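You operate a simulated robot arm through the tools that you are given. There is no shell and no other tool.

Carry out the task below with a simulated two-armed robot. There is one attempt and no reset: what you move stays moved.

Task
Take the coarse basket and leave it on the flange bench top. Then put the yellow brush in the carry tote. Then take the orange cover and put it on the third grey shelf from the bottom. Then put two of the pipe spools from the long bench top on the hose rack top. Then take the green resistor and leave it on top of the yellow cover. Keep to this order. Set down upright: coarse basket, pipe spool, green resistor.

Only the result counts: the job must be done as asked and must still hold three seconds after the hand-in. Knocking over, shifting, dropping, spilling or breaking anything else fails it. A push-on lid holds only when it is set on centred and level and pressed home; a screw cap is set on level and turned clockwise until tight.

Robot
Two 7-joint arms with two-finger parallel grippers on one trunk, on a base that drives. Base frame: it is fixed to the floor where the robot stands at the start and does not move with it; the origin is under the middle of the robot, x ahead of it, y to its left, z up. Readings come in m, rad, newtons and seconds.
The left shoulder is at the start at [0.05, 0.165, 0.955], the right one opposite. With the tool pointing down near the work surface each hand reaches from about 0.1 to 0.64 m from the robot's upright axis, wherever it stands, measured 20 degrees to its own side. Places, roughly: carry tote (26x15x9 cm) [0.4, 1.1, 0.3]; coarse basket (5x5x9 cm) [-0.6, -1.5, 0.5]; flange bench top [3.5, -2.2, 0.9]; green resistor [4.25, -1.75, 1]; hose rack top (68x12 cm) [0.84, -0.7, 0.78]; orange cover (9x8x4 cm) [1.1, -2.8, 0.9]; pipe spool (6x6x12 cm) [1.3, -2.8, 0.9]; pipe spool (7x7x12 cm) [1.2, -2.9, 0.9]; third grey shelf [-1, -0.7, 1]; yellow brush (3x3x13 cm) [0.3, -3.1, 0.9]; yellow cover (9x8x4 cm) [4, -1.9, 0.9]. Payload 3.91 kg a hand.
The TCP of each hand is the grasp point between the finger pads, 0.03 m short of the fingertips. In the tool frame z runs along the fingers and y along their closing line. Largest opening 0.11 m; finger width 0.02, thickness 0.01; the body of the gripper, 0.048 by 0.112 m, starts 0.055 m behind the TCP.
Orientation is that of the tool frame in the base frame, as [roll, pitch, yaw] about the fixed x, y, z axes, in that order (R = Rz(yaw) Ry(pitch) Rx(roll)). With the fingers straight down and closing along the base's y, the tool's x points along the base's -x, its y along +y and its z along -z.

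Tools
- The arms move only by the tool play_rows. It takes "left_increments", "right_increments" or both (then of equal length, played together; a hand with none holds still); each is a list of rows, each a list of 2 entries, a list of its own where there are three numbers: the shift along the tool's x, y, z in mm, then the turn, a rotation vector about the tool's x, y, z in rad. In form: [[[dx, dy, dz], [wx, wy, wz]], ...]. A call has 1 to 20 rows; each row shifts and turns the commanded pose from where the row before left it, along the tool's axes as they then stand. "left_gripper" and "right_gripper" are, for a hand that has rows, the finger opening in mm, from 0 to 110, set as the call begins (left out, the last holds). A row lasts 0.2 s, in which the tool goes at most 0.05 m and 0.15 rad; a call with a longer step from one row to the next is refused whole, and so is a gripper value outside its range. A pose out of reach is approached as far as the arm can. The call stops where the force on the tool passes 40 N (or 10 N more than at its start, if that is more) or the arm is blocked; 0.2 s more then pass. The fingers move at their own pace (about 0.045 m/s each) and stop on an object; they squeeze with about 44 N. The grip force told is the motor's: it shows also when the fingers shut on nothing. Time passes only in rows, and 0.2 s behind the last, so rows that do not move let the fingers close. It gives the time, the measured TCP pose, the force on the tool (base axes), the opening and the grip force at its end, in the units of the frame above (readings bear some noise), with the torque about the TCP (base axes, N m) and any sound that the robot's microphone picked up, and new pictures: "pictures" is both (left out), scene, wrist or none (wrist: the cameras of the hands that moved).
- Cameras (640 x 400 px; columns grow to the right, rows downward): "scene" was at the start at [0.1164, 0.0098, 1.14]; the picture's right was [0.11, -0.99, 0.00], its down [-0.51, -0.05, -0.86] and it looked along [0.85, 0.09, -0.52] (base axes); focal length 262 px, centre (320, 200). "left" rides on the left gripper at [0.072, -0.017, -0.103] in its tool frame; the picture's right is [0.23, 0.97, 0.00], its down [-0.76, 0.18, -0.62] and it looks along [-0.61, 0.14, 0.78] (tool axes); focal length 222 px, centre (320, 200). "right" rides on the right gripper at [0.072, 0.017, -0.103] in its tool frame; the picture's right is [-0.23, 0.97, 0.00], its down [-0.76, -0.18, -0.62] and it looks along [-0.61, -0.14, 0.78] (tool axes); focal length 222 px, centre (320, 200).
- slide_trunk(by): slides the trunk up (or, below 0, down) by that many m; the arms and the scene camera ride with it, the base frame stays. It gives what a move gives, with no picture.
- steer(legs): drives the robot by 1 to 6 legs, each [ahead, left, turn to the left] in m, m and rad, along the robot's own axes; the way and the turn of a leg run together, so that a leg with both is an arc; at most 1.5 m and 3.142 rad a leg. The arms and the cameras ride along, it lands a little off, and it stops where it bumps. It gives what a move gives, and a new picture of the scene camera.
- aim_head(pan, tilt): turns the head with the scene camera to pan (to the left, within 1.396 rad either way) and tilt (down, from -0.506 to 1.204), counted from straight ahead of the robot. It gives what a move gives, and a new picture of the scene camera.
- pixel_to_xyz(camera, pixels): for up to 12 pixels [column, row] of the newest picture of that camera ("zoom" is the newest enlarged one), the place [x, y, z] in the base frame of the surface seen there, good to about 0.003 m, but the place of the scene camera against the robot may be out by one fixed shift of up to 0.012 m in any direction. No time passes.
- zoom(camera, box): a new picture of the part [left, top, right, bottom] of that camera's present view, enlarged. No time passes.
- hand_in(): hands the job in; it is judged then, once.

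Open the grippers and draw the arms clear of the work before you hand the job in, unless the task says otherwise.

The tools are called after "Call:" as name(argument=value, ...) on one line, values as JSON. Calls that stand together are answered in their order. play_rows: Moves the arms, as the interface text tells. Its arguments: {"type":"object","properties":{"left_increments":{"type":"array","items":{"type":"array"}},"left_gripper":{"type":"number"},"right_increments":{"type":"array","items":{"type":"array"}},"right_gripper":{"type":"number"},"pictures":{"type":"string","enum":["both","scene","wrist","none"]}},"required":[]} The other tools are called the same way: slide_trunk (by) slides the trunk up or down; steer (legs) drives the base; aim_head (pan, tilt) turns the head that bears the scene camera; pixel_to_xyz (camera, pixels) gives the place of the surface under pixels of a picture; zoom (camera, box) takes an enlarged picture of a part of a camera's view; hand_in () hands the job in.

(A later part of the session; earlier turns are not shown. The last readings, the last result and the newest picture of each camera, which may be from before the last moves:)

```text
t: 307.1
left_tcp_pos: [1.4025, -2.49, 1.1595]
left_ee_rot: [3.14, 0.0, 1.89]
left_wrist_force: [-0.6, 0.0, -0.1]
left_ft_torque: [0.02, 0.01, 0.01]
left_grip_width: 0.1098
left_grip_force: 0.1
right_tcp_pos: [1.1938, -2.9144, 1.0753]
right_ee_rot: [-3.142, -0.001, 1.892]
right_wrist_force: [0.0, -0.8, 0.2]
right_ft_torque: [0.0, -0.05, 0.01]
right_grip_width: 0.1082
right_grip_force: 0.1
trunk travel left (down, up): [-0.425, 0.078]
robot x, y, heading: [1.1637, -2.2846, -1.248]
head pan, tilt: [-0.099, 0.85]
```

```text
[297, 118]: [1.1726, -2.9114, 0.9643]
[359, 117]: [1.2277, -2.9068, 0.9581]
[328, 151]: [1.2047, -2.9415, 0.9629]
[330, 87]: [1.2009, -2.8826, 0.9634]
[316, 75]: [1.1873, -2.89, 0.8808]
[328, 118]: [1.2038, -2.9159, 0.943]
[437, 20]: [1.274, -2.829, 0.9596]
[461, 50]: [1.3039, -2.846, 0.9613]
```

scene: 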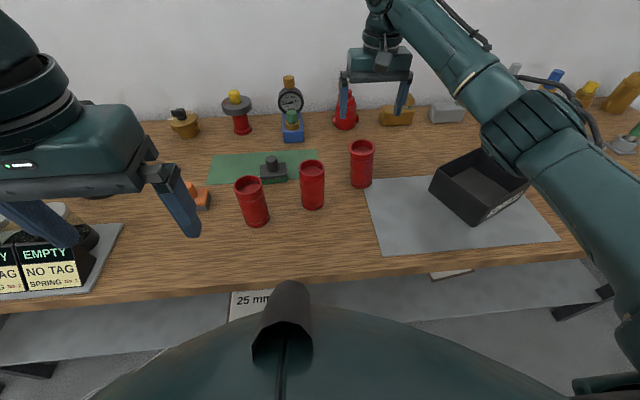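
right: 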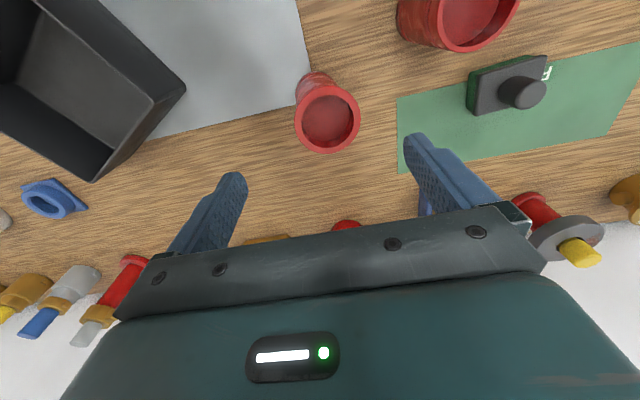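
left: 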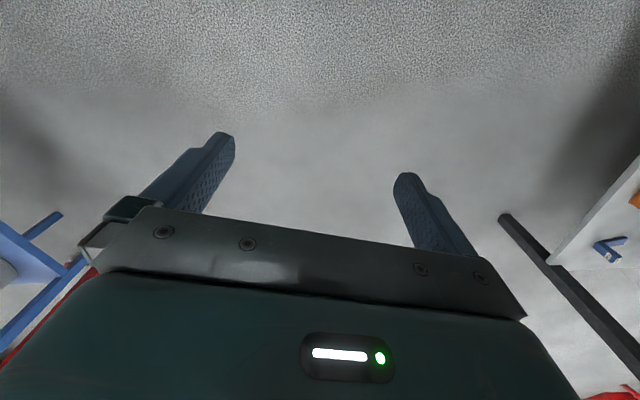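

The spool axis is (1.2015,-2.911), rim z≈0.962. I shift 8 mm left and descend to TCP z≈0.918.

Call:
play_rows(right_increments=[[[1, 8.4, 10], [0, 0, 0]], [[0, 0, 40], [0, 0, 0]], [[0, 0, 40], [0, 0, 0]], [[0, 0, 40], [0, 0, 0]], [[0, 0, 27], [0, 0, 0]], [[0, 0, 0], [0, 0, 0]]], right_gripper=95, pictures="wrist")

```text
t: 308.5
left_tcp_pos: [1.4035, -2.4895, 1.1594]
left_ee_rot: [3.14, 0.0, 1.891]
left_wrist_force: [-0.2, -0.3, 0.0]
left_ft_torque: [0.0, 0.01, -0.01]
left_grip_width: 0.11
left_grip_force: 0.1
right_tcp_pos: [1.2015, -2.909, 0.9175]
right_ee_rot: [-3.14, -0.001, 1.891]
right_wrist_force: [0.1, -0.3, 0.3]
right_ft_torque: [0.04, 0.01, 0.01]
right_grip_width: 0.0952
right_grip_force: 0.1
trunk travel left (down, up): [-0.425, 0.078]
robot x, y, heading: [1.1623, -2.2833, -1.247]
head pan, tilt: [-0.099, 0.85]
```

right: 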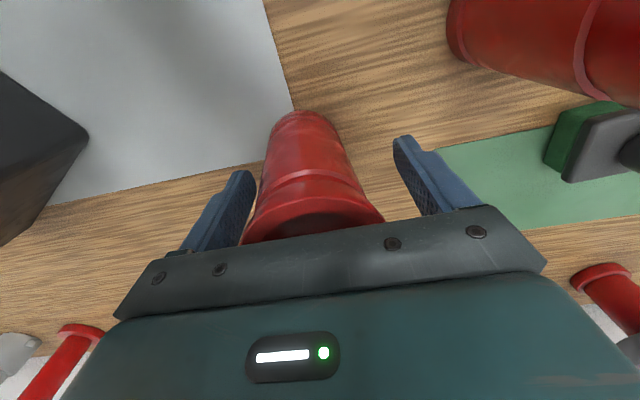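

The spool is slightly left of centre; I shift 4 mm and close the fingers.

Call:
play_rows(right_increments=[[[0, -4, 0], [0, 0, 0]], [[0, 0, 0], [0, 0, 0]]], pictures="none")

Call:
play_rows(right_increments=[[[0, 0, 0], [0, 0, 0]], [[0, 0, 0], [0, 0, 0]], [[0, 0, 0], [0, 0, 0]], [[0, 0, 0], [0, 0, 0]]], right_gripper=0, pictures="wrist")

```text
t: 309.1
left_tcp_pos: [1.404, -2.4892, 1.1594]
left_ee_rot: [-3.141, 0.0, 1.89]
left_wrist_force: [1.0, 0.7, -0.3]
left_ft_torque: [0.0, -0.02, -0.03]
left_grip_width: 0.1101
left_grip_force: 0.0
right_tcp_pos: [1.1992, -2.9099, 0.918]
right_ee_rot: [-3.14, -0.003, 1.892]
right_wrist_force: [-0.6, -0.4, 0.3]
right_ft_torque: [0.01, 0.0, 0.0]
right_grip_width: 0.0949
right_grip_force: 0.0
trunk travel left (down, up): [-0.425, 0.078]
robot x, y, heading: [1.1674, -2.2833, -1.251]
head pan, tilt: [-0.099, 0.85]
```

```text
t: 310.1
left_tcp_pos: [1.4048, -2.4895, 1.1594]
left_ee_rot: [3.14, -0.001, 1.89]
left_wrist_force: [-0.7, 0.0, -0.4]
left_ft_torque: [0.01, 0.0, 0.0]
left_grip_width: 0.1099
left_grip_force: 0.0
right_tcp_pos: [1.1974, -2.9112, 0.9185]
right_ee_rot: [-3.14, -0.001, 1.892]
right_wrist_force: [-2.0, -1.1, -0.5]
right_ft_torque: [-0.04, 0.19, 0.0]
right_grip_width: 0.0651
right_grip_force: 44.1
trunk travel left (down, up): [-0.425, 0.078]
robot x, y, heading: [1.1608, -2.2841, -1.255]
head pan, tilt: [-0.099, 0.85]
```

right: 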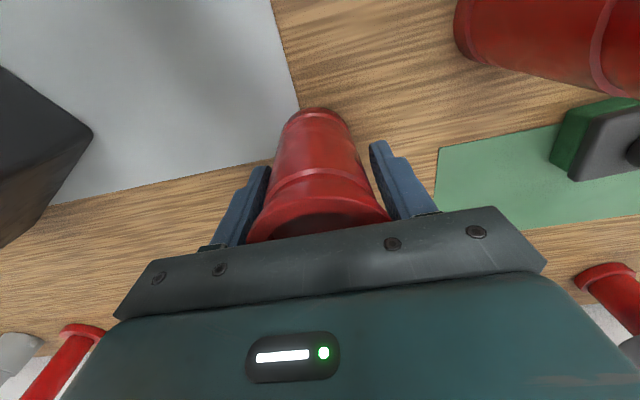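

Gripped at 65 mm. I lift slowly and then pull back.

Call:
play_rows(right_increments=[[[0, 0, -8], [0, 0, 0]], [[0, 0, -12], [0, 0, 0]], [[0, 0, -25], [0, 0, 0]], [[0, 0, -35], [0, 0, 0]], [[0, 0, -40], [0, 0, 0]], [[0, 0, -40], [0, 0, 0]], [[0, 0, 0], [0, 0, 0]]])

```text
t: 311.7
left_tcp_pos: [1.4031, -2.4897, 1.1592]
left_ee_rot: [3.141, 0.0, 1.89]
left_wrist_force: [0.3, -0.9, 0.2]
left_ft_torque: [-0.01, -0.01, -0.02]
left_grip_width: 0.1102
left_grip_force: 0.1
right_tcp_pos: [1.1984, -2.912, 1.0793]
right_ee_rot: [-3.14, -0.002, 1.892]
right_wrist_force: [-0.1, 0.0, -5.2]
right_ft_torque: [0.05, 0.02, -0.02]
right_grip_width: 0.0653
right_grip_force: 44.4
trunk travel left (down, up): [-0.425, 0.078]
robot x, y, heading: [1.1611, -2.2819, -1.248]
head pan, tilt: [-0.099, 0.85]
```

scene: 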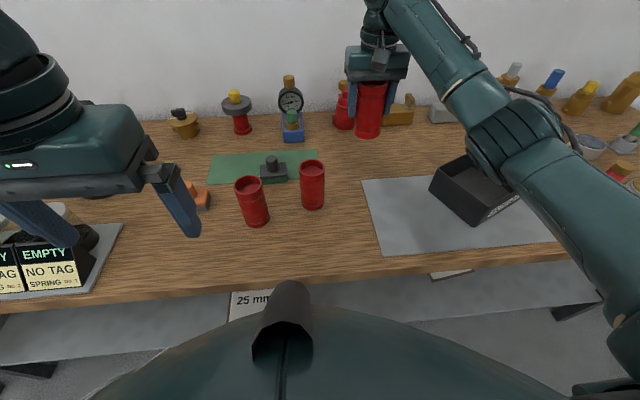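
right: 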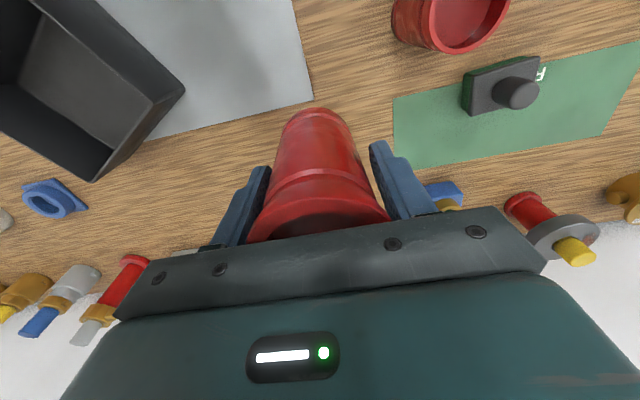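

The spool hangs upright in the right hand (5 N). I pull it back and strafe right so that the left hand lines up with the middle spool.

Call:
play_rows(right_increments=[[[40, 0, -8], [0, 0, 0]], [[40, 0, -8], [0, 0, 0]], [[40, 0, -8], [0, 0, 0]], [[40, 0, -8], [0, 0, 0]], [[40, 0, -8], [0, 0, 0]], [[0, 0, 0], [0, 0, 0]]], pictures="none")

Call:
steer(legs=[[0, -0.2, 0]])

Call:
aim_head(pan=0.15, tilt=0.85)

```text
t: 313.1
left_tcp_pos: [1.4043, -2.4901, 1.1594]
left_ee_rot: [-3.139, 0.001, 1.89]
left_wrist_force: [0.0, 0.4, -0.7]
left_ft_torque: [0.0, -0.01, 0.0]
left_grip_width: 0.1098
left_grip_force: 0.0
right_tcp_pos: [1.1353, -2.722, 1.1185]
right_ee_rot: [-3.141, -0.001, 1.892]
right_wrist_force: [-0.8, -1.0, -6.6]
right_ft_torque: [0.04, -0.02, -0.02]
right_grip_width: 0.0648
right_grip_force: 43.8
trunk travel left (down, up): [-0.425, 0.078]
robot x, y, heading: [1.1622, -2.2853, -1.247]
head pan, tilt: [-0.099, 0.85]
```

```text
t: 315.5
left_tcp_pos: [1.2139, -2.5531, 1.1596]
left_ee_rot: [3.14, -0.001, 1.891]
left_wrist_force: [0.1, -0.4, 0.1]
left_ft_torque: [-0.01, -0.01, 0.0]
left_grip_width: 0.1097
left_grip_force: 0.1
right_tcp_pos: [0.9467, -2.7853, 1.1188]
right_ee_rot: [-3.139, -0.002, 1.893]
right_wrist_force: [-0.4, 0.5, -5.3]
right_ft_torque: [0.07, 0.01, 0.02]
right_grip_width: 0.0649
right_grip_force: 43.5
trunk travel left (down, up): [-0.425, 0.078]
robot x, y, heading: [0.9706, -2.3504, -1.249]
head pan, tilt: [-0.099, 0.85]
```

scene: 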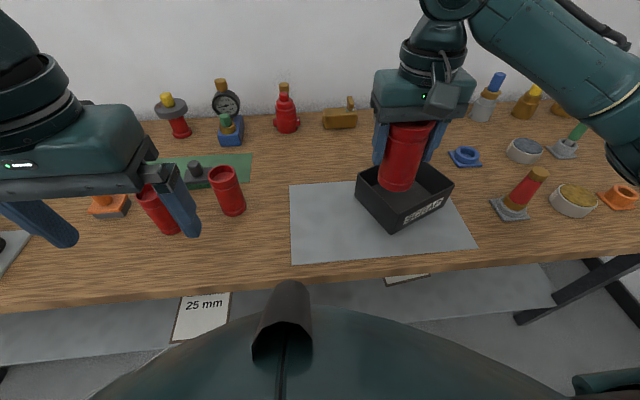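

```text
t: 316.3
left_tcp_pos: [1.2139, -2.5538, 1.1604]
left_ee_rot: [3.14, 0.0, 1.891]
left_wrist_force: [0.4, 0.2, -0.6]
left_ft_torque: [0.02, 0.02, -0.04]
left_grip_width: 0.11
left_grip_force: 0.1
right_tcp_pos: [0.9445, -2.7859, 1.1187]
right_ee_rot: [-3.14, -0.002, 1.895]
right_wrist_force: [-0.9, -0.5, -5.4]
right_ft_torque: [0.02, -0.01, 0.0]
right_grip_width: 0.065
right_grip_force: 44.2
trunk travel left (down, up): [-0.425, 0.078]
robot x, y, heading: [0.9719, -2.3447, -1.245]
head pan, tilt: [0.15, 0.85]
```

scene: 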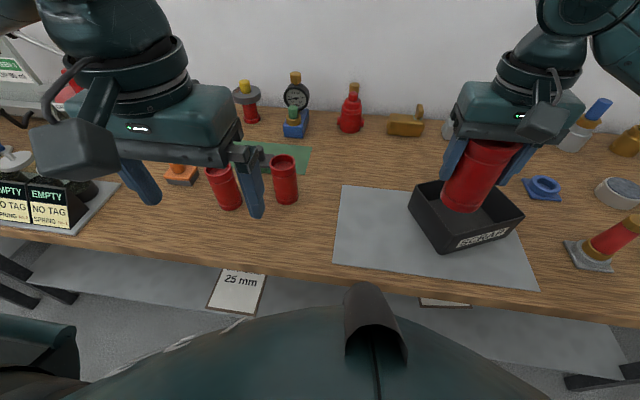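

The left hand lies exactly in line with the middle spool. I extend it 0.277 m forward and lower it to z≈1.07, then check with its wrist camera.

Call:
play_rows(left_increments=[[[-40, 0, 0], [0, 0, 0]], [[-40, 0, 10], [0, 0, 0]], [[-40, 0, 20], [0, 0, 0]], [[-40, 0, 20], [0, 0, 0]], [[-40, 0, 20], [0, 0, 0]], [[-40, 0, 15], [0, 0, 0]], [[-37, 0, 0], [0, 0, 0]], [[0, 0, 0], [0, 0, 0]]])

```text
t: 318.1
left_tcp_pos: [1.2996, -2.8159, 1.0741]
left_ee_rot: [3.14, 0.001, 1.89]
left_wrist_force: [-0.1, -0.1, 0.6]
left_ft_torque: [-0.01, 0.02, -0.05]
left_grip_width: 0.11
left_grip_force: 0.0
right_tcp_pos: [0.9459, -2.785, 1.1178]
right_ee_rot: [-3.139, -0.001, 1.894]
right_wrist_force: [-0.8, 1.0, -6.1]
right_ft_torque: [0.01, 0.02, -0.01]
right_grip_width: 0.0649
right_grip_force: 44.3
trunk travel left (down, up): [-0.425, 0.078]
robot x, y, heading: [0.972, -2.3477, -1.253]
head pan, tilt: [0.15, 0.85]
```

scene: 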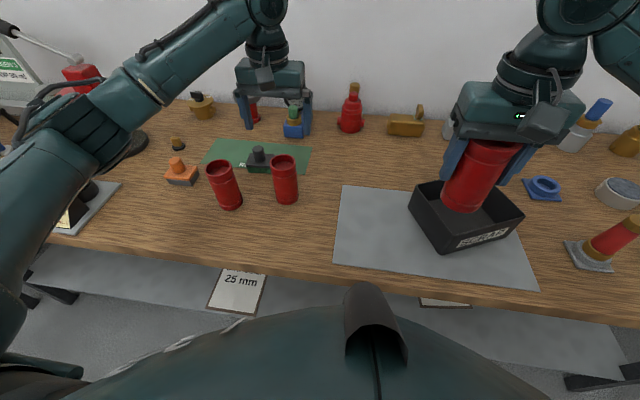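
left: 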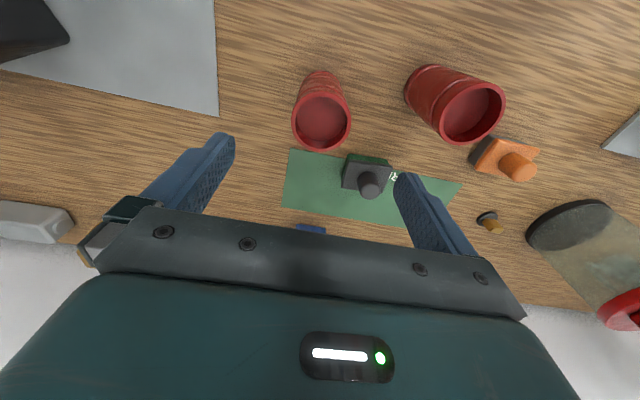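

I measure the middle spool's rim (centre [321,118]) in the left wrist camera.

Call:
pixel_to_xyz(camera="left", pixels=[[294, 117], [349, 118], [322, 148], [322, 93], [321, 118], [320, 73], [410, 90]])

```text
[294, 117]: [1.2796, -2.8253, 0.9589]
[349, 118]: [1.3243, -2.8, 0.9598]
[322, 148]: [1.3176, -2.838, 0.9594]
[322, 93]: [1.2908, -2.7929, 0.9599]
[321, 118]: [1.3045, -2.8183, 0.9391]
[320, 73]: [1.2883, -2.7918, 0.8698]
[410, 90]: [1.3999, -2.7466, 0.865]
```

The middle spool's axis is (1.303,-2.814). I shift 2 mm and descend to TCP z≈0.918 with 90 mm opening.

Call:
play_rows(left_increments=[[[0.5, 2, 20], [0, 0, 0]], [[0, 0, 40], [0, 0, 0]], [[0, 0, 40], [0, 0, 0]], [[0, 0, 35], [0, 0, 0]], [[0, 0, 21], [0, 0, 0]], [[0, 0, 0], [0, 0, 0]]], left_gripper=90, pictures="wrist")

```text
t: 319.5
left_tcp_pos: [1.3026, -2.8153, 0.9167]
left_ee_rot: [3.14, 0.0, 1.892]
left_wrist_force: [1.1, 0.0, 0.1]
left_ft_torque: [0.01, -0.01, 0.0]
left_grip_width: 0.0899
left_grip_force: 0.1
right_tcp_pos: [0.946, -2.7858, 1.1184]
right_ee_rot: [-3.141, -0.003, 1.894]
right_wrist_force: [-0.2, 0.5, -5.6]
right_ft_torque: [0.01, 0.01, 0.03]
right_grip_width: 0.0651
right_grip_force: 43.8
trunk travel left (down, up): [-0.425, 0.078]
robot x, y, heading: [0.9707, -2.346, -1.25]
head pan, tilt: [0.15, 0.85]
```

left: 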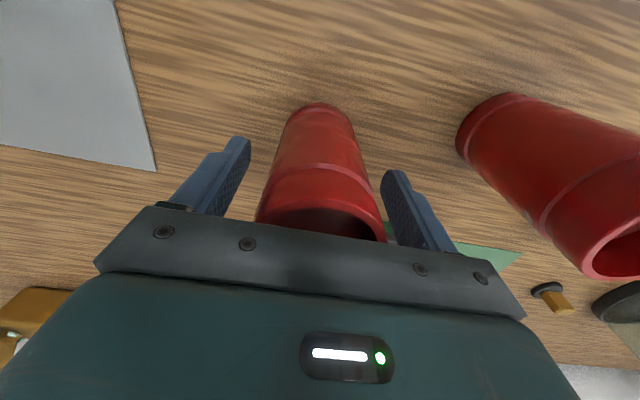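

The spool is centred. I close the left gripper and lift.

Call:
play_rows(left_increments=[[[0, 0, 0], [0, 0, 0]], [[0, 0, 0], [0, 0, 0]], [[0, 0, 0], [0, 0, 0]], [[0, 0, 0], [0, 0, 0]]], left_gripper=0, pictures="none")

Call:
play_rows(left_increments=[[[0, 0, -8], [0, 0, 0]], [[0, 0, -12], [0, 0, 0]], [[0, 0, -25], [0, 0, 0]], [[0, 0, -35], [0, 0, 0]], [[0, 0, -40], [0, 0, 0]], [[0, 0, -40], [0, 0, 0]], [[0, 0, -40], [0, 0, 0]], [[0, 0, 0], [0, 0, 0]]])

```text
t: 320.5
left_tcp_pos: [1.3028, -2.8131, 0.9174]
left_ee_rot: [3.14, 0.001, 1.89]
left_wrist_force: [-1.3, 0.1, 0.3]
left_ft_torque: [-0.1, 0.14, -0.02]
left_grip_width: 0.0584
left_grip_force: 43.9
right_tcp_pos: [0.9453, -2.785, 1.1181]
right_ee_rot: [-3.141, -0.002, 1.895]
right_wrist_force: [-0.1, -0.4, -6.1]
right_ft_torque: [0.04, -0.01, 0.0]
right_grip_width: 0.065
right_grip_force: 43.9
trunk travel left (down, up): [-0.425, 0.078]
robot x, y, heading: [0.9694, -2.3528, -1.248]
head pan, tilt: [0.15, 0.85]
```

```text
t: 322.3
left_tcp_pos: [1.3033, -2.8153, 1.1197]
left_ee_rot: [3.14, -0.002, 1.892]
left_wrist_force: [0.1, -0.3, -5.8]
left_ft_torque: [0.03, 0.02, -0.02]
left_grip_width: 0.0583
left_grip_force: 43.7
right_tcp_pos: [0.9462, -2.7854, 1.1184]
right_ee_rot: [-3.139, -0.002, 1.893]
right_wrist_force: [-0.4, -0.2, -4.2]
right_ft_torque: [0.02, 0.04, 0.03]
right_grip_width: 0.0653
right_grip_force: 44.3
trunk travel left (down, up): [-0.425, 0.078]
robot x, y, heading: [0.9728, -2.3423, -1.255]
head pan, tilt: [0.15, 0.85]
```

scene: 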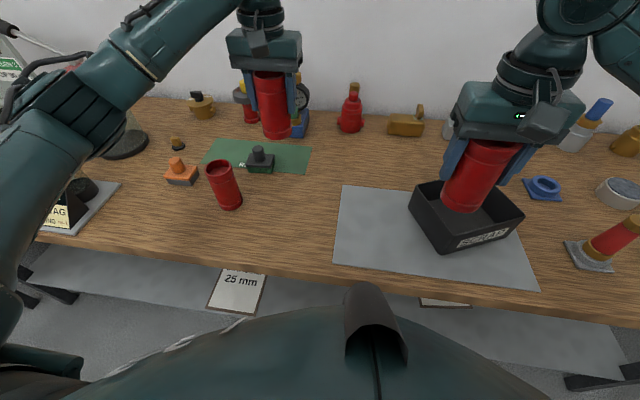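
left: 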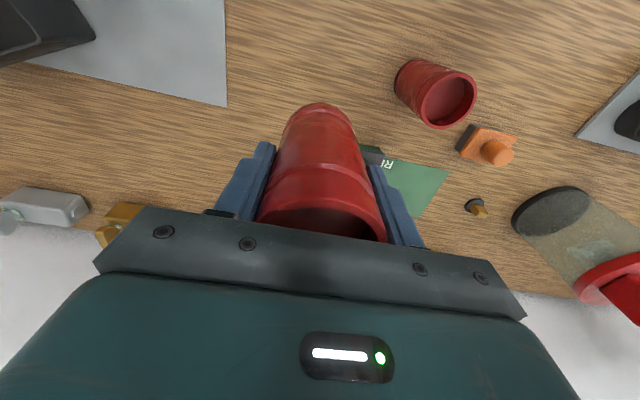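

Both spools are held. I pull the left hand back and drive around to the front of the hose rack.

Call:
play_rows(left_increments=[[[40, 0, 0], [0, 0, 0]], [[40, 0, 0], [0, 0, 0]], [[40, 0, 0], [0, 0, 0]], [[40, 0, 0], [0, 0, 0]], [[0, 0, 0], [0, 0, 0]]], pictures="none")

Call:
steer(legs=[[-0.5, 0, 0], [0, -0.55, 0], [-0.9, 0, 0], [-0.85, 0, 0], [0, 0.6, 0]])

Call:
aim_head(pan=0.05, tilt=0.75)

```text
t: 323.5
left_tcp_pos: [1.2525, -2.6631, 1.1171]
left_ee_rot: [-3.141, 0.002, 1.891]
left_wrist_force: [0.2, 0.2, -4.5]
left_ft_torque: [0.05, 0.03, 0.0]
left_grip_width: 0.0584
left_grip_force: 43.7
right_tcp_pos: [0.9472, -2.7869, 1.1186]
right_ee_rot: [3.141, -0.001, 1.893]
right_wrist_force: [-0.1, -0.2, -5.4]
right_ft_torque: [0.1, -0.02, 0.04]
right_grip_width: 0.0651
right_grip_force: 43.3
trunk travel left (down, up): [-0.425, 0.078]
robot x, y, heading: [0.9714, -2.3456, -1.253]
head pan, tilt: [0.15, 0.85]
```

```text
t: 345.1
left_tcp_pos: [0.581, -0.5175, 1.118]
left_ee_rot: [3.141, 0.0, 1.896]
left_wrist_force: [-0.3, -0.5, -4.4]
left_ft_torque: [0.03, 0.01, -0.02]
left_grip_width: 0.0583
left_grip_force: 44.1
right_tcp_pos: [0.273, -0.6408, 1.1178]
right_ee_rot: [-3.141, -0.002, 1.897]
right_wrist_force: [-0.4, 1.1, -5.9]
right_ft_torque: [0.03, 0.0, 0.0]
right_grip_width: 0.0646
right_grip_force: 44.1
trunk travel left (down, up): [-0.425, 0.078]
robot x, y, heading: [0.2982, -0.203, -1.245]
head pan, tilt: [0.15, 0.85]
```

scene: 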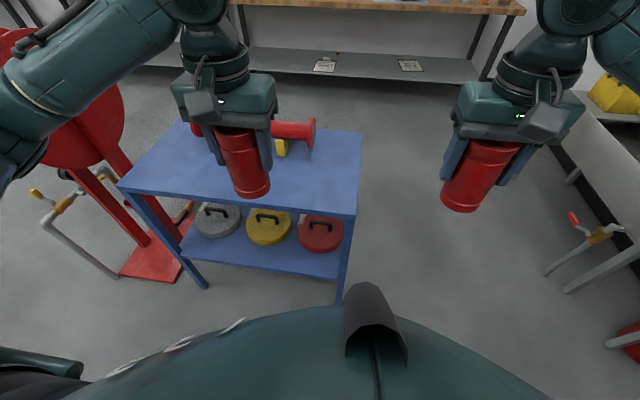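

```text
t: 345.8
left_tcp_pos: [0.5809, -0.5171, 1.1181]
left_ee_rot: [3.138, -0.001, 1.895]
left_wrist_force: [0.6, 0.2, -6.1]
left_ft_torque: [0.02, -0.01, 0.02]
left_grip_width: 0.0584
left_grip_force: 43.9
right_tcp_pos: [0.2724, -0.6418, 1.1178]
right_ee_rot: [-3.139, -0.001, 1.897]
right_wrist_force: [-0.6, -0.6, -5.7]
right_ft_torque: [0.03, -0.01, -0.02]
right_grip_width: 0.0641
right_grip_force: 44.0
trunk travel left (down, up): [-0.425, 0.078]
robot x, y, heading: [0.2966, -0.2002, -1.25]
head pan, tilt: [0.051, 0.75]
```

scene: 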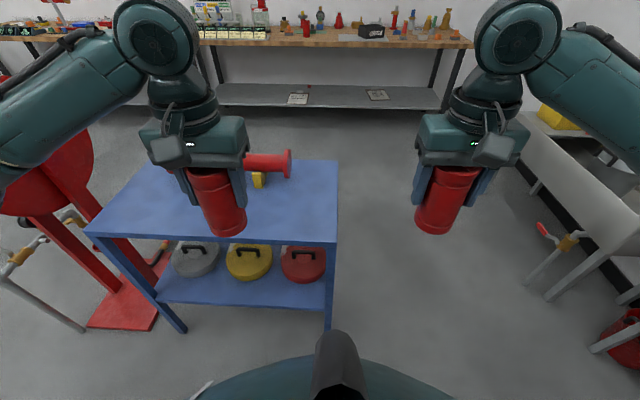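

The rack top is in view. I measure its edges, the reel's disc and the crank area.

Call:
pixel_to_xyz(camera="scene", pixels=[[325, 240], [335, 165], [95, 233], [60, 170], [90, 150], [150, 190], [280, 215], [258, 182], [300, 200], [285, 165], [270, 230], [30, 195]])

Call:
zoom(camera="scene", box=[80, 130, 350, 280])

```text
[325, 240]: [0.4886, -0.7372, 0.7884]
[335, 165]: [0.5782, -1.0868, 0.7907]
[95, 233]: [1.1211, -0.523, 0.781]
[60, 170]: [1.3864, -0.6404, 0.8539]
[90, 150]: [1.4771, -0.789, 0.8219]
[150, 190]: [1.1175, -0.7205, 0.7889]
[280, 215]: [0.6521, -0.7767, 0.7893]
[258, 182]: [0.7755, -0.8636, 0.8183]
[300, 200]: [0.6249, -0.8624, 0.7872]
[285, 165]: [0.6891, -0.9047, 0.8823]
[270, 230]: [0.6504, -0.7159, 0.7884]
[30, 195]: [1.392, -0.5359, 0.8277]
```

```text
2.37 times, centred on (215, 205) of scene
```

zoom: 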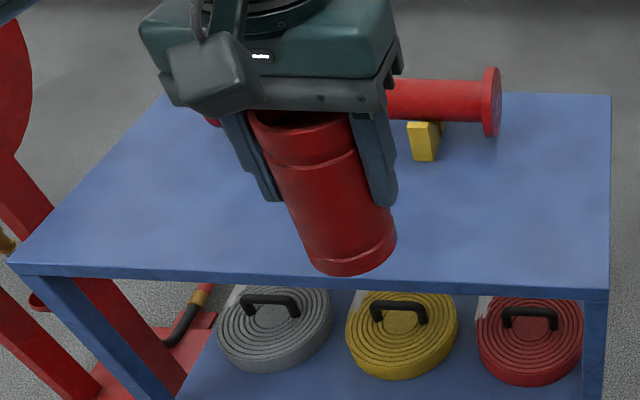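

The rack edge is at b≈-0.85, the roll's end disc near (0.69,-0.90). I move in, with the left spool going to about (0.709,-0.739), then lower the trunk.

Call:
steer(legs=[[0.13, 0.05, 0]])

Call:
slide_trunk(by=-0.19)

Call:
aim_head(pan=0.25, tilt=0.85)

```text
t: 347.1
left_tcp_pos: [0.6699, -0.6243, 1.1175]
left_ee_rot: [-3.142, -0.003, 1.895]
left_wrist_force: [0.8, -0.9, -5.3]
left_ft_torque: [0.03, 0.03, -0.01]
left_grip_width: 0.0582
left_grip_force: 43.9
right_tcp_pos: [0.3612, -0.7475, 1.118]
right_ee_rot: [-3.139, -0.003, 1.898]
right_wrist_force: [0.5, 0.2, -5.5]
right_ft_torque: [0.08, 0.01, -0.02]
right_grip_width: 0.0645
right_grip_force: 44.6
trunk travel left (down, up): [-0.425, 0.078]
robot x, y, heading: [0.3835, -0.3073, -1.247]
head pan, tilt: [0.051, 0.75]
```

scene: 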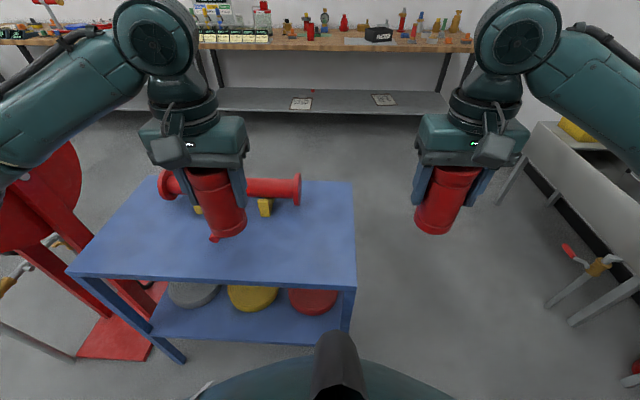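

```text
t: 349.2
left_tcp_pos: [0.6682, -0.6244, 0.9273]
left_ee_rot: [3.139, 0.0, 1.895]
left_wrist_force: [1.4, 0.0, -4.7]
left_ft_torque: [0.02, 0.0, -0.01]
left_grip_width: 0.0581
left_grip_force: 44.4
right_tcp_pos: [0.3606, -0.7477, 0.9284]
right_ee_rot: [-3.139, -0.002, 1.897]
right_wrist_force: [-0.4, -0.5, -6.2]
right_ft_torque: [0.03, 0.0, -0.02]
right_grip_width: 0.0646
right_grip_force: 43.8
trunk travel left (down, up): [-0.235, 0.268]
robot x, y, heading: [0.3853, -0.3097, -1.248]
head pan, tilt: [0.051, 0.75]
```

```text
t: 349.9
left_tcp_pos: [0.6689, -0.6241, 0.9268]
left_ee_rot: [3.14, -0.001, 1.895]
left_wrist_force: [0.0, -0.1, -6.4]
left_ft_torque: [0.04, 0.0, 0.03]
left_grip_width: 0.0585
left_grip_force: 43.7
right_tcp_pos: [0.3609, -0.7474, 0.9269]
right_ee_rot: [-3.14, -0.001, 1.897]
right_wrist_force: [-0.3, -1.0, -5.3]
right_ft_torque: [0.06, 0.03, -0.01]
right_grip_width: 0.0646
right_grip_force: 43.6
trunk travel left (down, up): [-0.235, 0.268]
robot x, y, heading: [0.385, -0.3115, -1.247]
head pan, tilt: [0.25, 0.85]
```

scene: 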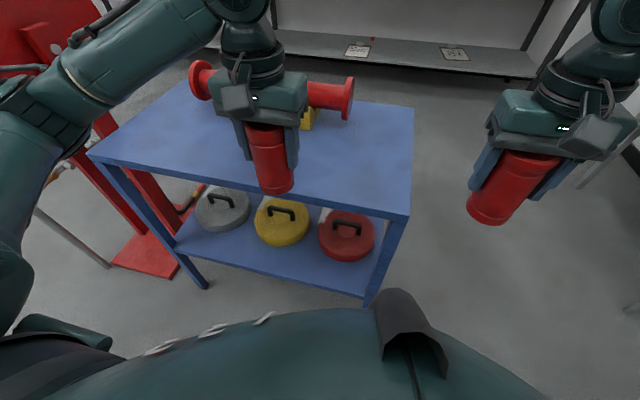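

I extend the left hand 12 cm ahead over the rack and measure the top underneath with its wrist camera.

Call:
play_rows(left_increments=[[[-40, 0, 0], [0, 0, 0]], [[-40, 0, 0], [0, 0, 0]], [[-41, 0, 0], [0, 0, 0]], [[0, 0, 0], [0, 0, 0]]])

Call:
pixel_to_xyz(camera="left", pixels=[[320, 80], [240, 110], [400, 110], [200, 60], [320, 40], [440, 60], [460, 200]])

```text
t: 350.9
left_tcp_pos: [0.7064, -0.7381, 0.929]
left_ee_rot: [3.139, 0.001, 1.893]
left_wrist_force: [0.6, -0.2, -4.5]
left_ft_torque: [0.02, 0.01, -0.01]
left_grip_width: 0.0584
left_grip_force: 43.7
right_tcp_pos: [0.3601, -0.7476, 0.9275]
right_ee_rot: [-3.14, -0.002, 1.896]
right_wrist_force: [0.6, 1.0, -5.8]
right_ft_torque: [0.04, -0.02, -0.02]
right_grip_width: 0.0646
right_grip_force: 44.3
trunk travel left (down, up): [-0.235, 0.268]
robot x, y, heading: [0.3853, -0.3107, -1.246]
head pan, tilt: [0.25, 0.85]
```

scene: 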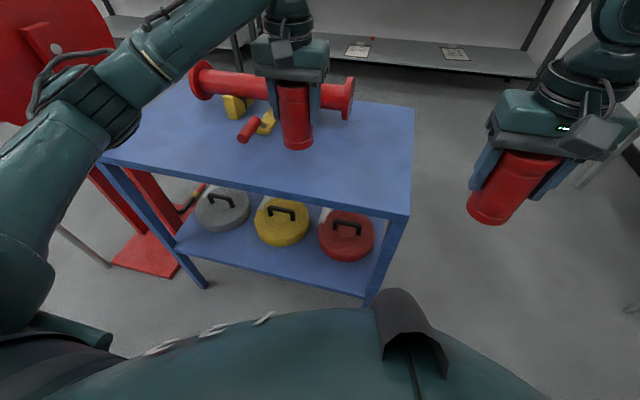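
left: 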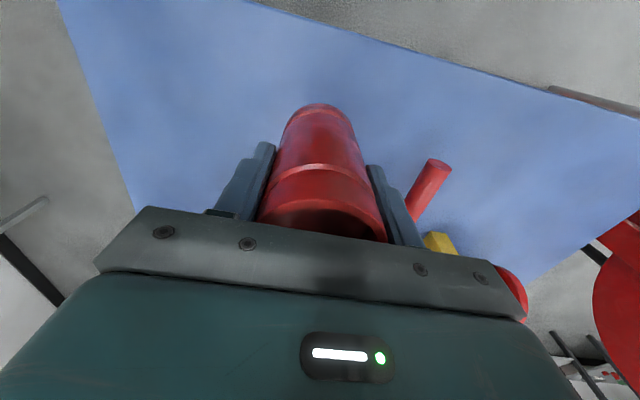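

```text
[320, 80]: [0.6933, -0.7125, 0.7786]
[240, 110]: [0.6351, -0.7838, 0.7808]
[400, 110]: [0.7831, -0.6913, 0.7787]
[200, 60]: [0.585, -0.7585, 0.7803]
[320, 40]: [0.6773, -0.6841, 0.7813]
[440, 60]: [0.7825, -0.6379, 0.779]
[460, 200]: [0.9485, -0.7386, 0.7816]
```

The rack top is z≈0.780 and the crank handle tip is 12 cm to the side. I lower the left spool in decreasing steps.

Call:
play_rows(left_increments=[[[0, 0, 25], [0, 0, 0]], [[0, 0, 25], [0, 0, 0]], [[0, 0, 10], [0, 0, 0]], [[0, 0, 6], [0, 0, 0]], [[0, 0, 3], [0, 0, 0]], [[0, 0, 0], [0, 0, 0]]], pictures="none")

Call:
play_rows(left_increments=[[[0, 0, 2], [0, 0, 0]], [[0, 0, 1], [0, 0, 0]], [[0, 0, 0], [0, 0, 0]]], pictures="wrist")

```text
t: 352.3
left_tcp_pos: [0.7072, -0.7387, 0.8579]
left_ee_rot: [3.14, -0.001, 1.893]
left_wrist_force: [-0.3, -0.8, -5.2]
left_ft_torque: [0.05, 0.01, -0.04]
left_grip_width: 0.058
left_grip_force: 44.2
right_tcp_pos: [0.3605, -0.7467, 0.9279]
right_ee_rot: [-3.14, -0.001, 1.895]
right_wrist_force: [0.2, 0.1, -5.8]
right_ft_torque: [0.02, 0.0, -0.01]
right_grip_width: 0.0648
right_grip_force: 44.0
trunk travel left (down, up): [-0.235, 0.268]
robot x, y, heading: [0.3873, -0.3104, -1.246]
head pan, tilt: [0.25, 0.85]
```

```text
t: 353.1
left_tcp_pos: [0.7068, -0.7388, 0.8583]
left_ee_rot: [-3.141, 0.004, 1.895]
left_wrist_force: [0.2, 1.3, 9.9]
left_ft_torque: [0.36, 0.04, -0.08]
left_grip_width: 0.0582
left_grip_force: 43.9
right_tcp_pos: [0.3599, -0.746, 0.9277]
right_ee_rot: [-3.139, -0.002, 1.896]
right_wrist_force: [-0.4, -0.1, -5.9]
right_ft_torque: [-0.01, 0.0, -0.05]
right_grip_width: 0.0645
right_grip_force: 43.9
trunk travel left (down, up): [-0.235, 0.268]
robot x, y, heading: [0.3821, -0.3081, -1.247]
head pan, tilt: [0.25, 0.85]
```

left: 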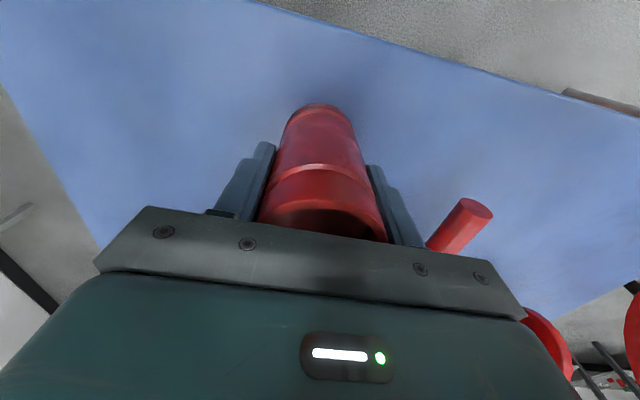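

Contact is made. I release the left spool and rise straight up.

Call:
play_rows(left_increments=[[[0, 0, -1], [0, 0, 0]], [[0, 0, 0], [0, 0, 0]], [[0, 0, 0], [0, 0, 0]], [[0, 0, 0], [0, 0, 0]]], left_gripper=85, pictures="none")

Call:
play_rows(left_increments=[[[0, 0, -15], [0, 0, 0]], [[0, 0, -30], [0, 0, 0]], [[0, 0, -40], [0, 0, 0]], [[0, 0, -40], [0, 0, 0]], [[0, 0, -40], [0, 0, 0]], [[0, 0, 0], [0, 0, 0]]])

```text
t: 354.1
left_tcp_pos: [0.7072, -0.7395, 0.8576]
left_ee_rot: [3.14, 0.0, 1.896]
left_wrist_force: [0.9, 0.3, -0.3]
left_ft_torque: [-0.01, 0.02, 0.02]
left_grip_width: 0.085
left_grip_force: 0.0
right_tcp_pos: [0.3602, -0.7466, 0.9272]
right_ee_rot: [-3.141, -0.001, 1.898]
right_wrist_force: [0.5, 0.9, -4.8]
right_ft_torque: [0.02, -0.01, 0.02]
right_grip_width: 0.0645
right_grip_force: 44.3
trunk travel left (down, up): [-0.235, 0.268]
robot x, y, heading: [0.3841, -0.3092, -1.248]
head pan, tilt: [0.25, 0.85]
```

```text
t: 355.5
left_tcp_pos: [0.7062, -0.7381, 1.0223]
left_ee_rot: [3.139, 0.001, 1.894]
left_wrist_force: [0.3, 1.1, 0.4]
left_ft_torque: [-0.03, 0.0, -0.01]
left_grip_width: 0.0849
left_grip_force: 0.1
right_tcp_pos: [0.3602, -0.7475, 0.9272]
right_ee_rot: [-3.14, -0.002, 1.898]
right_wrist_force: [0.3, -0.3, -5.5]
right_ft_torque: [0.02, -0.02, -0.01]
right_grip_width: 0.0646
right_grip_force: 44.1
trunk travel left (down, up): [-0.235, 0.268]
robot x, y, heading: [0.3854, -0.3095, -1.24]
head pan, tilt: [0.25, 0.85]
```

scene: 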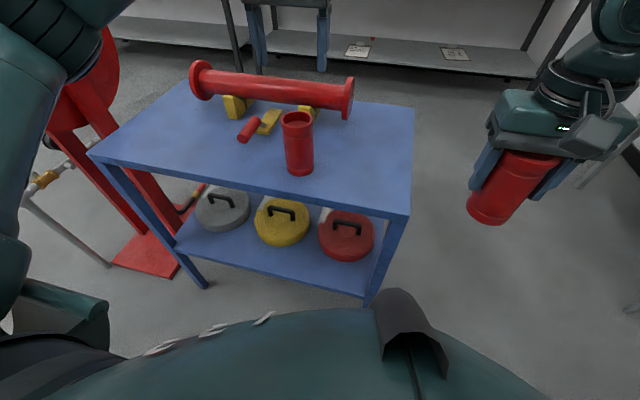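
left: 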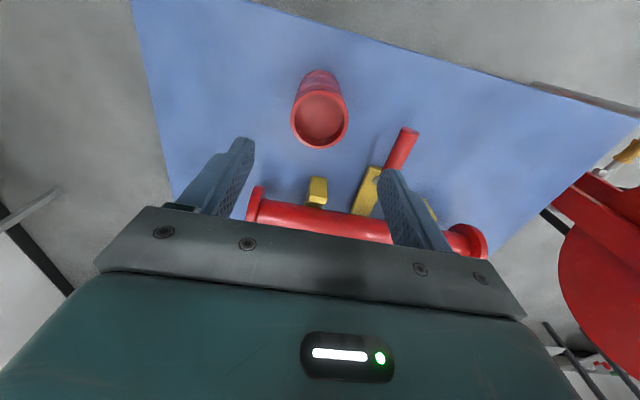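

The first spool stands upright on the rack. I retract the left hand and strafe left so the right spool lines up beside it.

Call:
play_rows(left_increments=[[[40, 0, -20], [0, 0, 0]], [[40, 0, -20], [0, 0, 0]], [[40, 0, -20], [0, 0, 0]], [[40, 0, 0], [0, 0, 0]]], pictures="none")

Call:
steer(legs=[[0, 0.19, 0]])

Call:
aim_head(pan=-0.1, tilt=0.9)

```text
t: 356.5
left_tcp_pos: [0.6564, -0.586, 1.0808]
left_ee_rot: [3.141, 0.001, 1.895]
left_wrist_force: [-0.1, 0.6, -0.1]
left_ft_torque: [0.0, 0.02, 0.01]
left_grip_width: 0.0849
left_grip_force: 0.1
right_tcp_pos: [0.3605, -0.7464, 0.9285]
right_ee_rot: [-3.139, -0.001, 1.896]
right_wrist_force: [-0.3, 0.0, -5.6]
right_ft_torque: [0.01, 0.03, -0.05]
right_grip_width: 0.0645
right_grip_force: 44.1
trunk travel left (down, up): [-0.235, 0.268]
robot x, y, heading: [0.3837, -0.3067, -1.249]
head pan, tilt: [0.25, 0.85]
```

```text
t: 358.8
left_tcp_pos: [0.8376, -0.5246, 1.0828]
left_ee_rot: [3.138, 0.0, 1.894]
left_wrist_force: [-0.4, 0.2, 0.3]
left_ft_torque: [0.0, -0.01, 0.0]
left_grip_width: 0.085
left_grip_force: 0.2
right_tcp_pos: [0.5417, -0.6861, 0.9282]
right_ee_rot: [-3.14, -0.002, 1.898]
right_wrist_force: [0.6, -0.3, -5.6]
right_ft_torque: [0.04, 0.06, 0.02]
right_grip_width: 0.0644
right_grip_force: 44.0
trunk travel left (down, up): [-0.235, 0.268]
robot x, y, heading: [0.5639, -0.2459, -1.245]
head pan, tilt: [0.25, 0.85]
```

scene: 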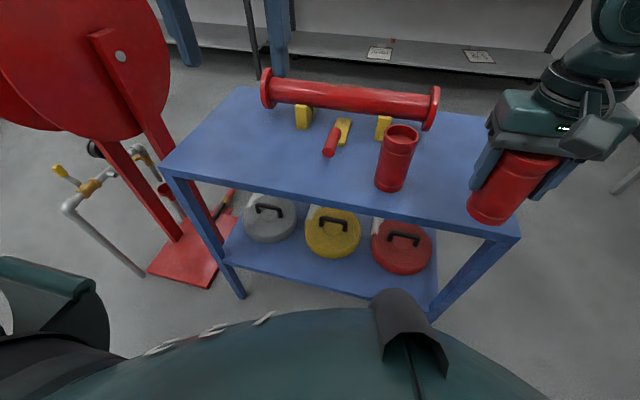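

```text
t: 359.6
left_tcp_pos: [0.837, -0.5248, 1.0817]
left_ee_rot: [3.141, 0.0, 1.899]
left_wrist_force: [0.8, -0.9, 0.6]
left_ft_torque: [-0.02, -0.01, -0.03]
left_grip_width: 0.0851
left_grip_force: 0.1
right_tcp_pos: [0.5417, -0.6862, 0.9277]
right_ee_rot: [-3.14, -0.002, 1.899]
right_wrist_force: [-0.5, 0.3, -5.6]
right_ft_torque: [0.04, 0.01, 0.0]
right_grip_width: 0.0643
right_grip_force: 44.1
trunk travel left (down, up): [-0.235, 0.268]
robot x, y, heading: [0.5646, -0.2488, -1.244]
head pan, tilt: [-0.099, 0.901]
```

scene: 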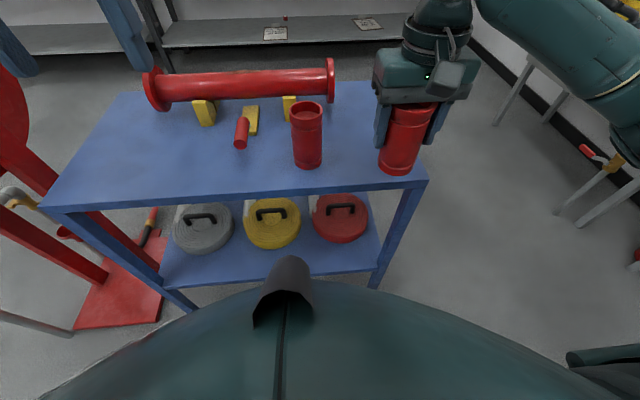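

The right spool is now over the rack's end with a free spot ahead. I extend 10 cm and measure the surface under it.

Call:
play_rows(right_increments=[[[-35, 0, 0], [0, 0, 0]], [[-35, 0, 0], [0, 0, 0]], [[-32, 0, 0], [0, 0, 0]], [[0, 0, 0], [0, 0, 0]]])

Call:
pixel_to_xyz(camera="right", pixels=[[320, 80], [260, 110], [390, 110], [320, 30]])

```text
t: 360.6
left_tcp_pos: [0.8361, -0.5257, 1.0816]
left_ee_rot: [3.14, 0.0, 1.895]
left_wrist_force: [0.6, -1.0, -0.2]
left_ft_torque: [-0.03, -0.04, -0.05]
left_grip_width: 0.0851
left_grip_force: 0.0
right_tcp_pos: [0.574, -0.7825, 0.9275]
right_ee_rot: [-3.138, -0.002, 1.9]
right_wrist_force: [0.3, 0.5, -4.8]
right_ft_torque: [0.02, 0.01, 0.0]
right_grip_width: 0.0643
right_grip_force: 44.0
trunk travel left (down, up): [-0.235, 0.268]
robot x, y, heading: [0.5689, -0.2461, -1.245]
head pan, tilt: [-0.099, 0.901]
```

scene: 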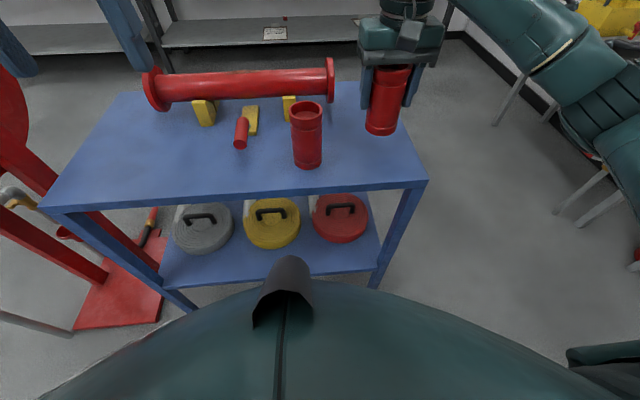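
right: 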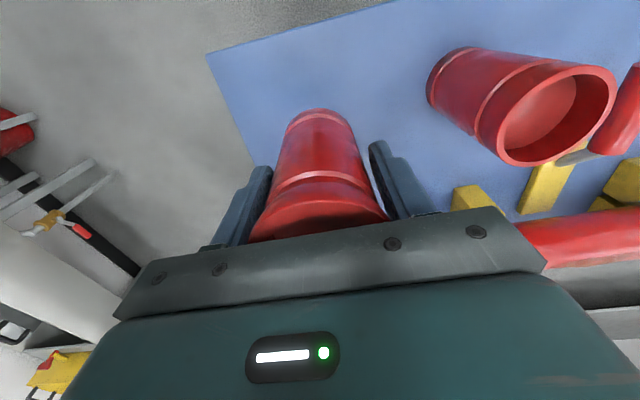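

```text
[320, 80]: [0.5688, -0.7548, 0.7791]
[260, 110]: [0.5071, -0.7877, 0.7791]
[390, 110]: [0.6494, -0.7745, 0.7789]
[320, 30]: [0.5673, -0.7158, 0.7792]
```

The surface is z≈0.779. I lower the right spool in decreasing steps.

Call:
play_rows(right_increments=[[[0, 0, 25], [0, 0, 0]], [[0, 0, 23], [0, 0, 0]], [[0, 0, 10], [0, 0, 0]], [[0, 0, 6], [0, 0, 0]], [[0, 0, 3], [0, 0, 0]], [[0, 0, 0], [0, 0, 0]]], pictures="none")

Call:
play_rows(right_increments=[[[0, 0, 1.5], [0, 0, 0]], [[0, 0, 1], [0, 0, 0]], [[0, 0, 0], [0, 0, 0]]], pictures="wrist")

```text
t: 362.1
left_tcp_pos: [0.8371, -0.5265, 1.083]
left_ee_rot: [3.141, -0.002, 1.895]
left_wrist_force: [0.4, -1.0, 0.0]
left_ft_torque: [0.02, -0.02, 0.01]
left_grip_width: 0.0849
left_grip_force: 0.0
right_tcp_pos: [0.5731, -0.7828, 0.861]
right_ee_rot: [-3.141, -0.003, 1.898]
right_wrist_force: [0.5, -0.3, -5.0]
right_ft_torque: [0.01, -0.01, 0.0]
right_grip_width: 0.0645
right_grip_force: 44.3
trunk travel left (down, up): [-0.235, 0.268]
robot x, y, heading: [0.5664, -0.2466, -1.241]
head pan, tilt: [-0.099, 0.901]
```

```text
t: 362.9
left_tcp_pos: [0.8365, -0.5263, 1.0813]
left_ee_rot: [3.14, -0.001, 1.894]
left_wrist_force: [-0.8, 1.1, 0.2]
left_ft_torque: [-0.02, 0.01, -0.01]
left_grip_width: 0.0852
left_grip_force: 0.1
right_tcp_pos: [0.5737, -0.7823, 0.8588]
right_ee_rot: [-3.141, -0.003, 1.899]
right_wrist_force: [0.0, -0.4, -4.6]
right_ft_torque: [0.03, 0.0, -0.01]
right_grip_width: 0.0644
right_grip_force: 43.6
trunk travel left (down, up): [-0.235, 0.268]
robot x, y, heading: [0.5643, -0.2501, -1.243]
head pan, tilt: [-0.099, 0.901]
```

right: 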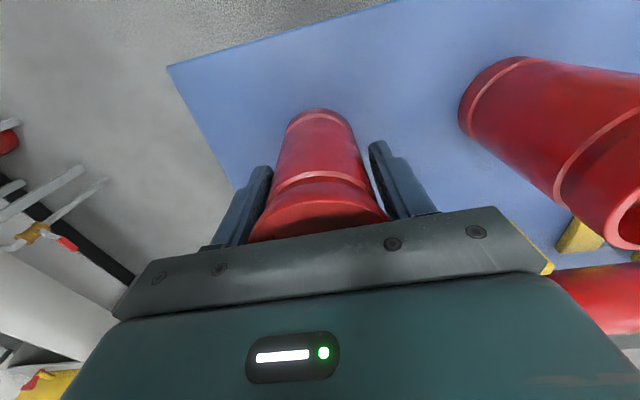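

Not in contact yet (still −4.6 N weight). I lower 1 mm at a time.

Call:
play_rows(right_increments=[[[0, 0, 1], [0, 0, 0]], [[0, 0, 1], [0, 0, 0]], [[0, 0, 0], [0, 0, 0]]], pictures="none")

```text
t: 363.6
left_tcp_pos: [0.8366, -0.5253, 1.0818]
left_ee_rot: [3.141, 0.0, 1.897]
left_wrist_force: [0.3, -0.1, 0.6]
left_ft_torque: [0.0, -0.01, -0.02]
left_grip_width: 0.0847
left_grip_force: 0.1
right_tcp_pos: [0.5748, -0.7826, 0.8564]
right_ee_rot: [-3.139, -0.001, 1.899]
right_wrist_force: [-0.8, -0.3, -2.3]
right_ft_torque: [-0.03, -0.06, -0.02]
right_grip_width: 0.0645
right_grip_force: 43.6
trunk travel left (down, up): [-0.235, 0.268]
robot x, y, heading: [0.5673, -0.2472, -1.246]
head pan, tilt: [-0.099, 0.901]
```

The weight is being taken up (−2.3 N): contact. One more 0.7 mm, then I release and rise.

Call:
play_rows(right_increments=[[[0, 0, 0.7], [0, 0, 0]], [[0, 0, 0], [0, 0, 0]]], pictures="none")

Call:
play_rows(right_increments=[[[0, 0, 0], [0, 0, 0]], [[0, 0, 0], [0, 0, 0]], [[0, 0, 0], [0, 0, 0]]], right_gripper=88, pictures="none")

Call:
play_rows(right_increments=[[[0, 0, -15], [0, 0, 0]], [[0, 0, -30], [0, 0, 0]], [[0, 0, -40], [0, 0, 0]], [[0, 0, -40], [0, 0, 0]], [[0, 0, -40], [0, 0, 0]], [[0, 0, 0], [0, 0, 0]]])

```text
t: 364.2
left_tcp_pos: [0.8366, -0.5241, 1.082]
left_ee_rot: [3.139, 0.0, 1.896]
left_wrist_force: [1.0, -0.2, -0.5]
left_ft_torque: [0.0, -0.01, 0.01]
left_grip_width: 0.085
left_grip_force: 0.0
right_tcp_pos: [0.5734, -0.7822, 0.8564]
right_ee_rot: [-3.141, -0.001, 1.899]
right_wrist_force: [-0.1, 0.4, -0.5]
right_ft_torque: [0.02, -0.14, 0.01]
right_grip_width: 0.0645
right_grip_force: 44.0
trunk travel left (down, up): [-0.235, 0.268]
robot x, y, heading: [0.5658, -0.2453, -1.246]
head pan, tilt: [-0.099, 0.901]
```

```text
t: 365.1
left_tcp_pos: [0.837, -0.5248, 1.0818]
left_ee_rot: [3.14, 0.0, 1.895]
left_wrist_force: [-0.3, -0.1, -0.7]
left_ft_torque: [0.01, -0.01, 0.0]
left_grip_width: 0.0846
left_grip_force: 0.1
right_tcp_pos: [0.5731, -0.7823, 0.8562]
right_ee_rot: [-3.138, -0.001, 1.898]
right_wrist_force: [-1.5, 0.6, -0.8]
right_ft_torque: [0.01, 0.04, -0.01]
right_grip_width: 0.0882
right_grip_force: 0.1
trunk travel left (down, up): [-0.235, 0.268]
robot x, y, heading: [0.5627, -0.2489, -1.24]
head pan, tilt: [-0.099, 0.901]
```

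```text
t: 366.4
left_tcp_pos: [0.8376, -0.5249, 1.0809]
left_ee_rot: [3.141, -0.001, 1.898]
left_wrist_force: [-0.1, -0.4, -0.3]
left_ft_torque: [0.02, 0.03, 0.04]
left_grip_width: 0.0849
left_grip_force: 0.0
right_tcp_pos: [0.575, -0.7821, 1.0228]
right_ee_rot: [-3.14, -0.001, 1.899]
right_wrist_force: [-0.5, -0.1, -0.4]
right_ft_torque: [0.01, -0.01, 0.0]
right_grip_width: 0.0881
right_grip_force: 0.0
trunk travel left (down, up): [-0.235, 0.268]
robot x, y, heading: [0.569, -0.2462, -1.247]
head pan, tilt: [-0.099, 0.901]
```

scene: 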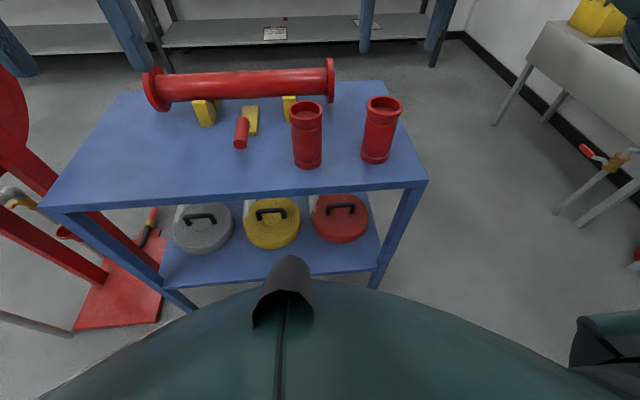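
right: 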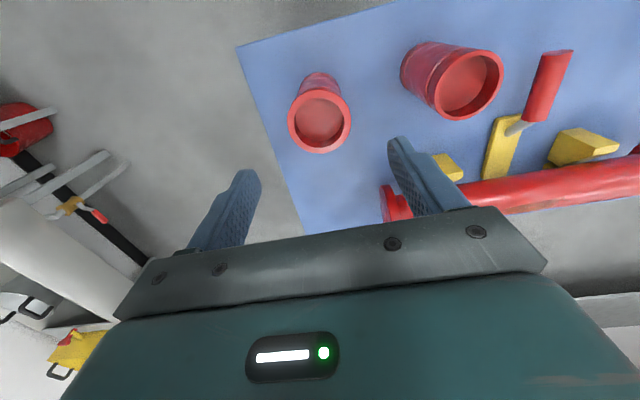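

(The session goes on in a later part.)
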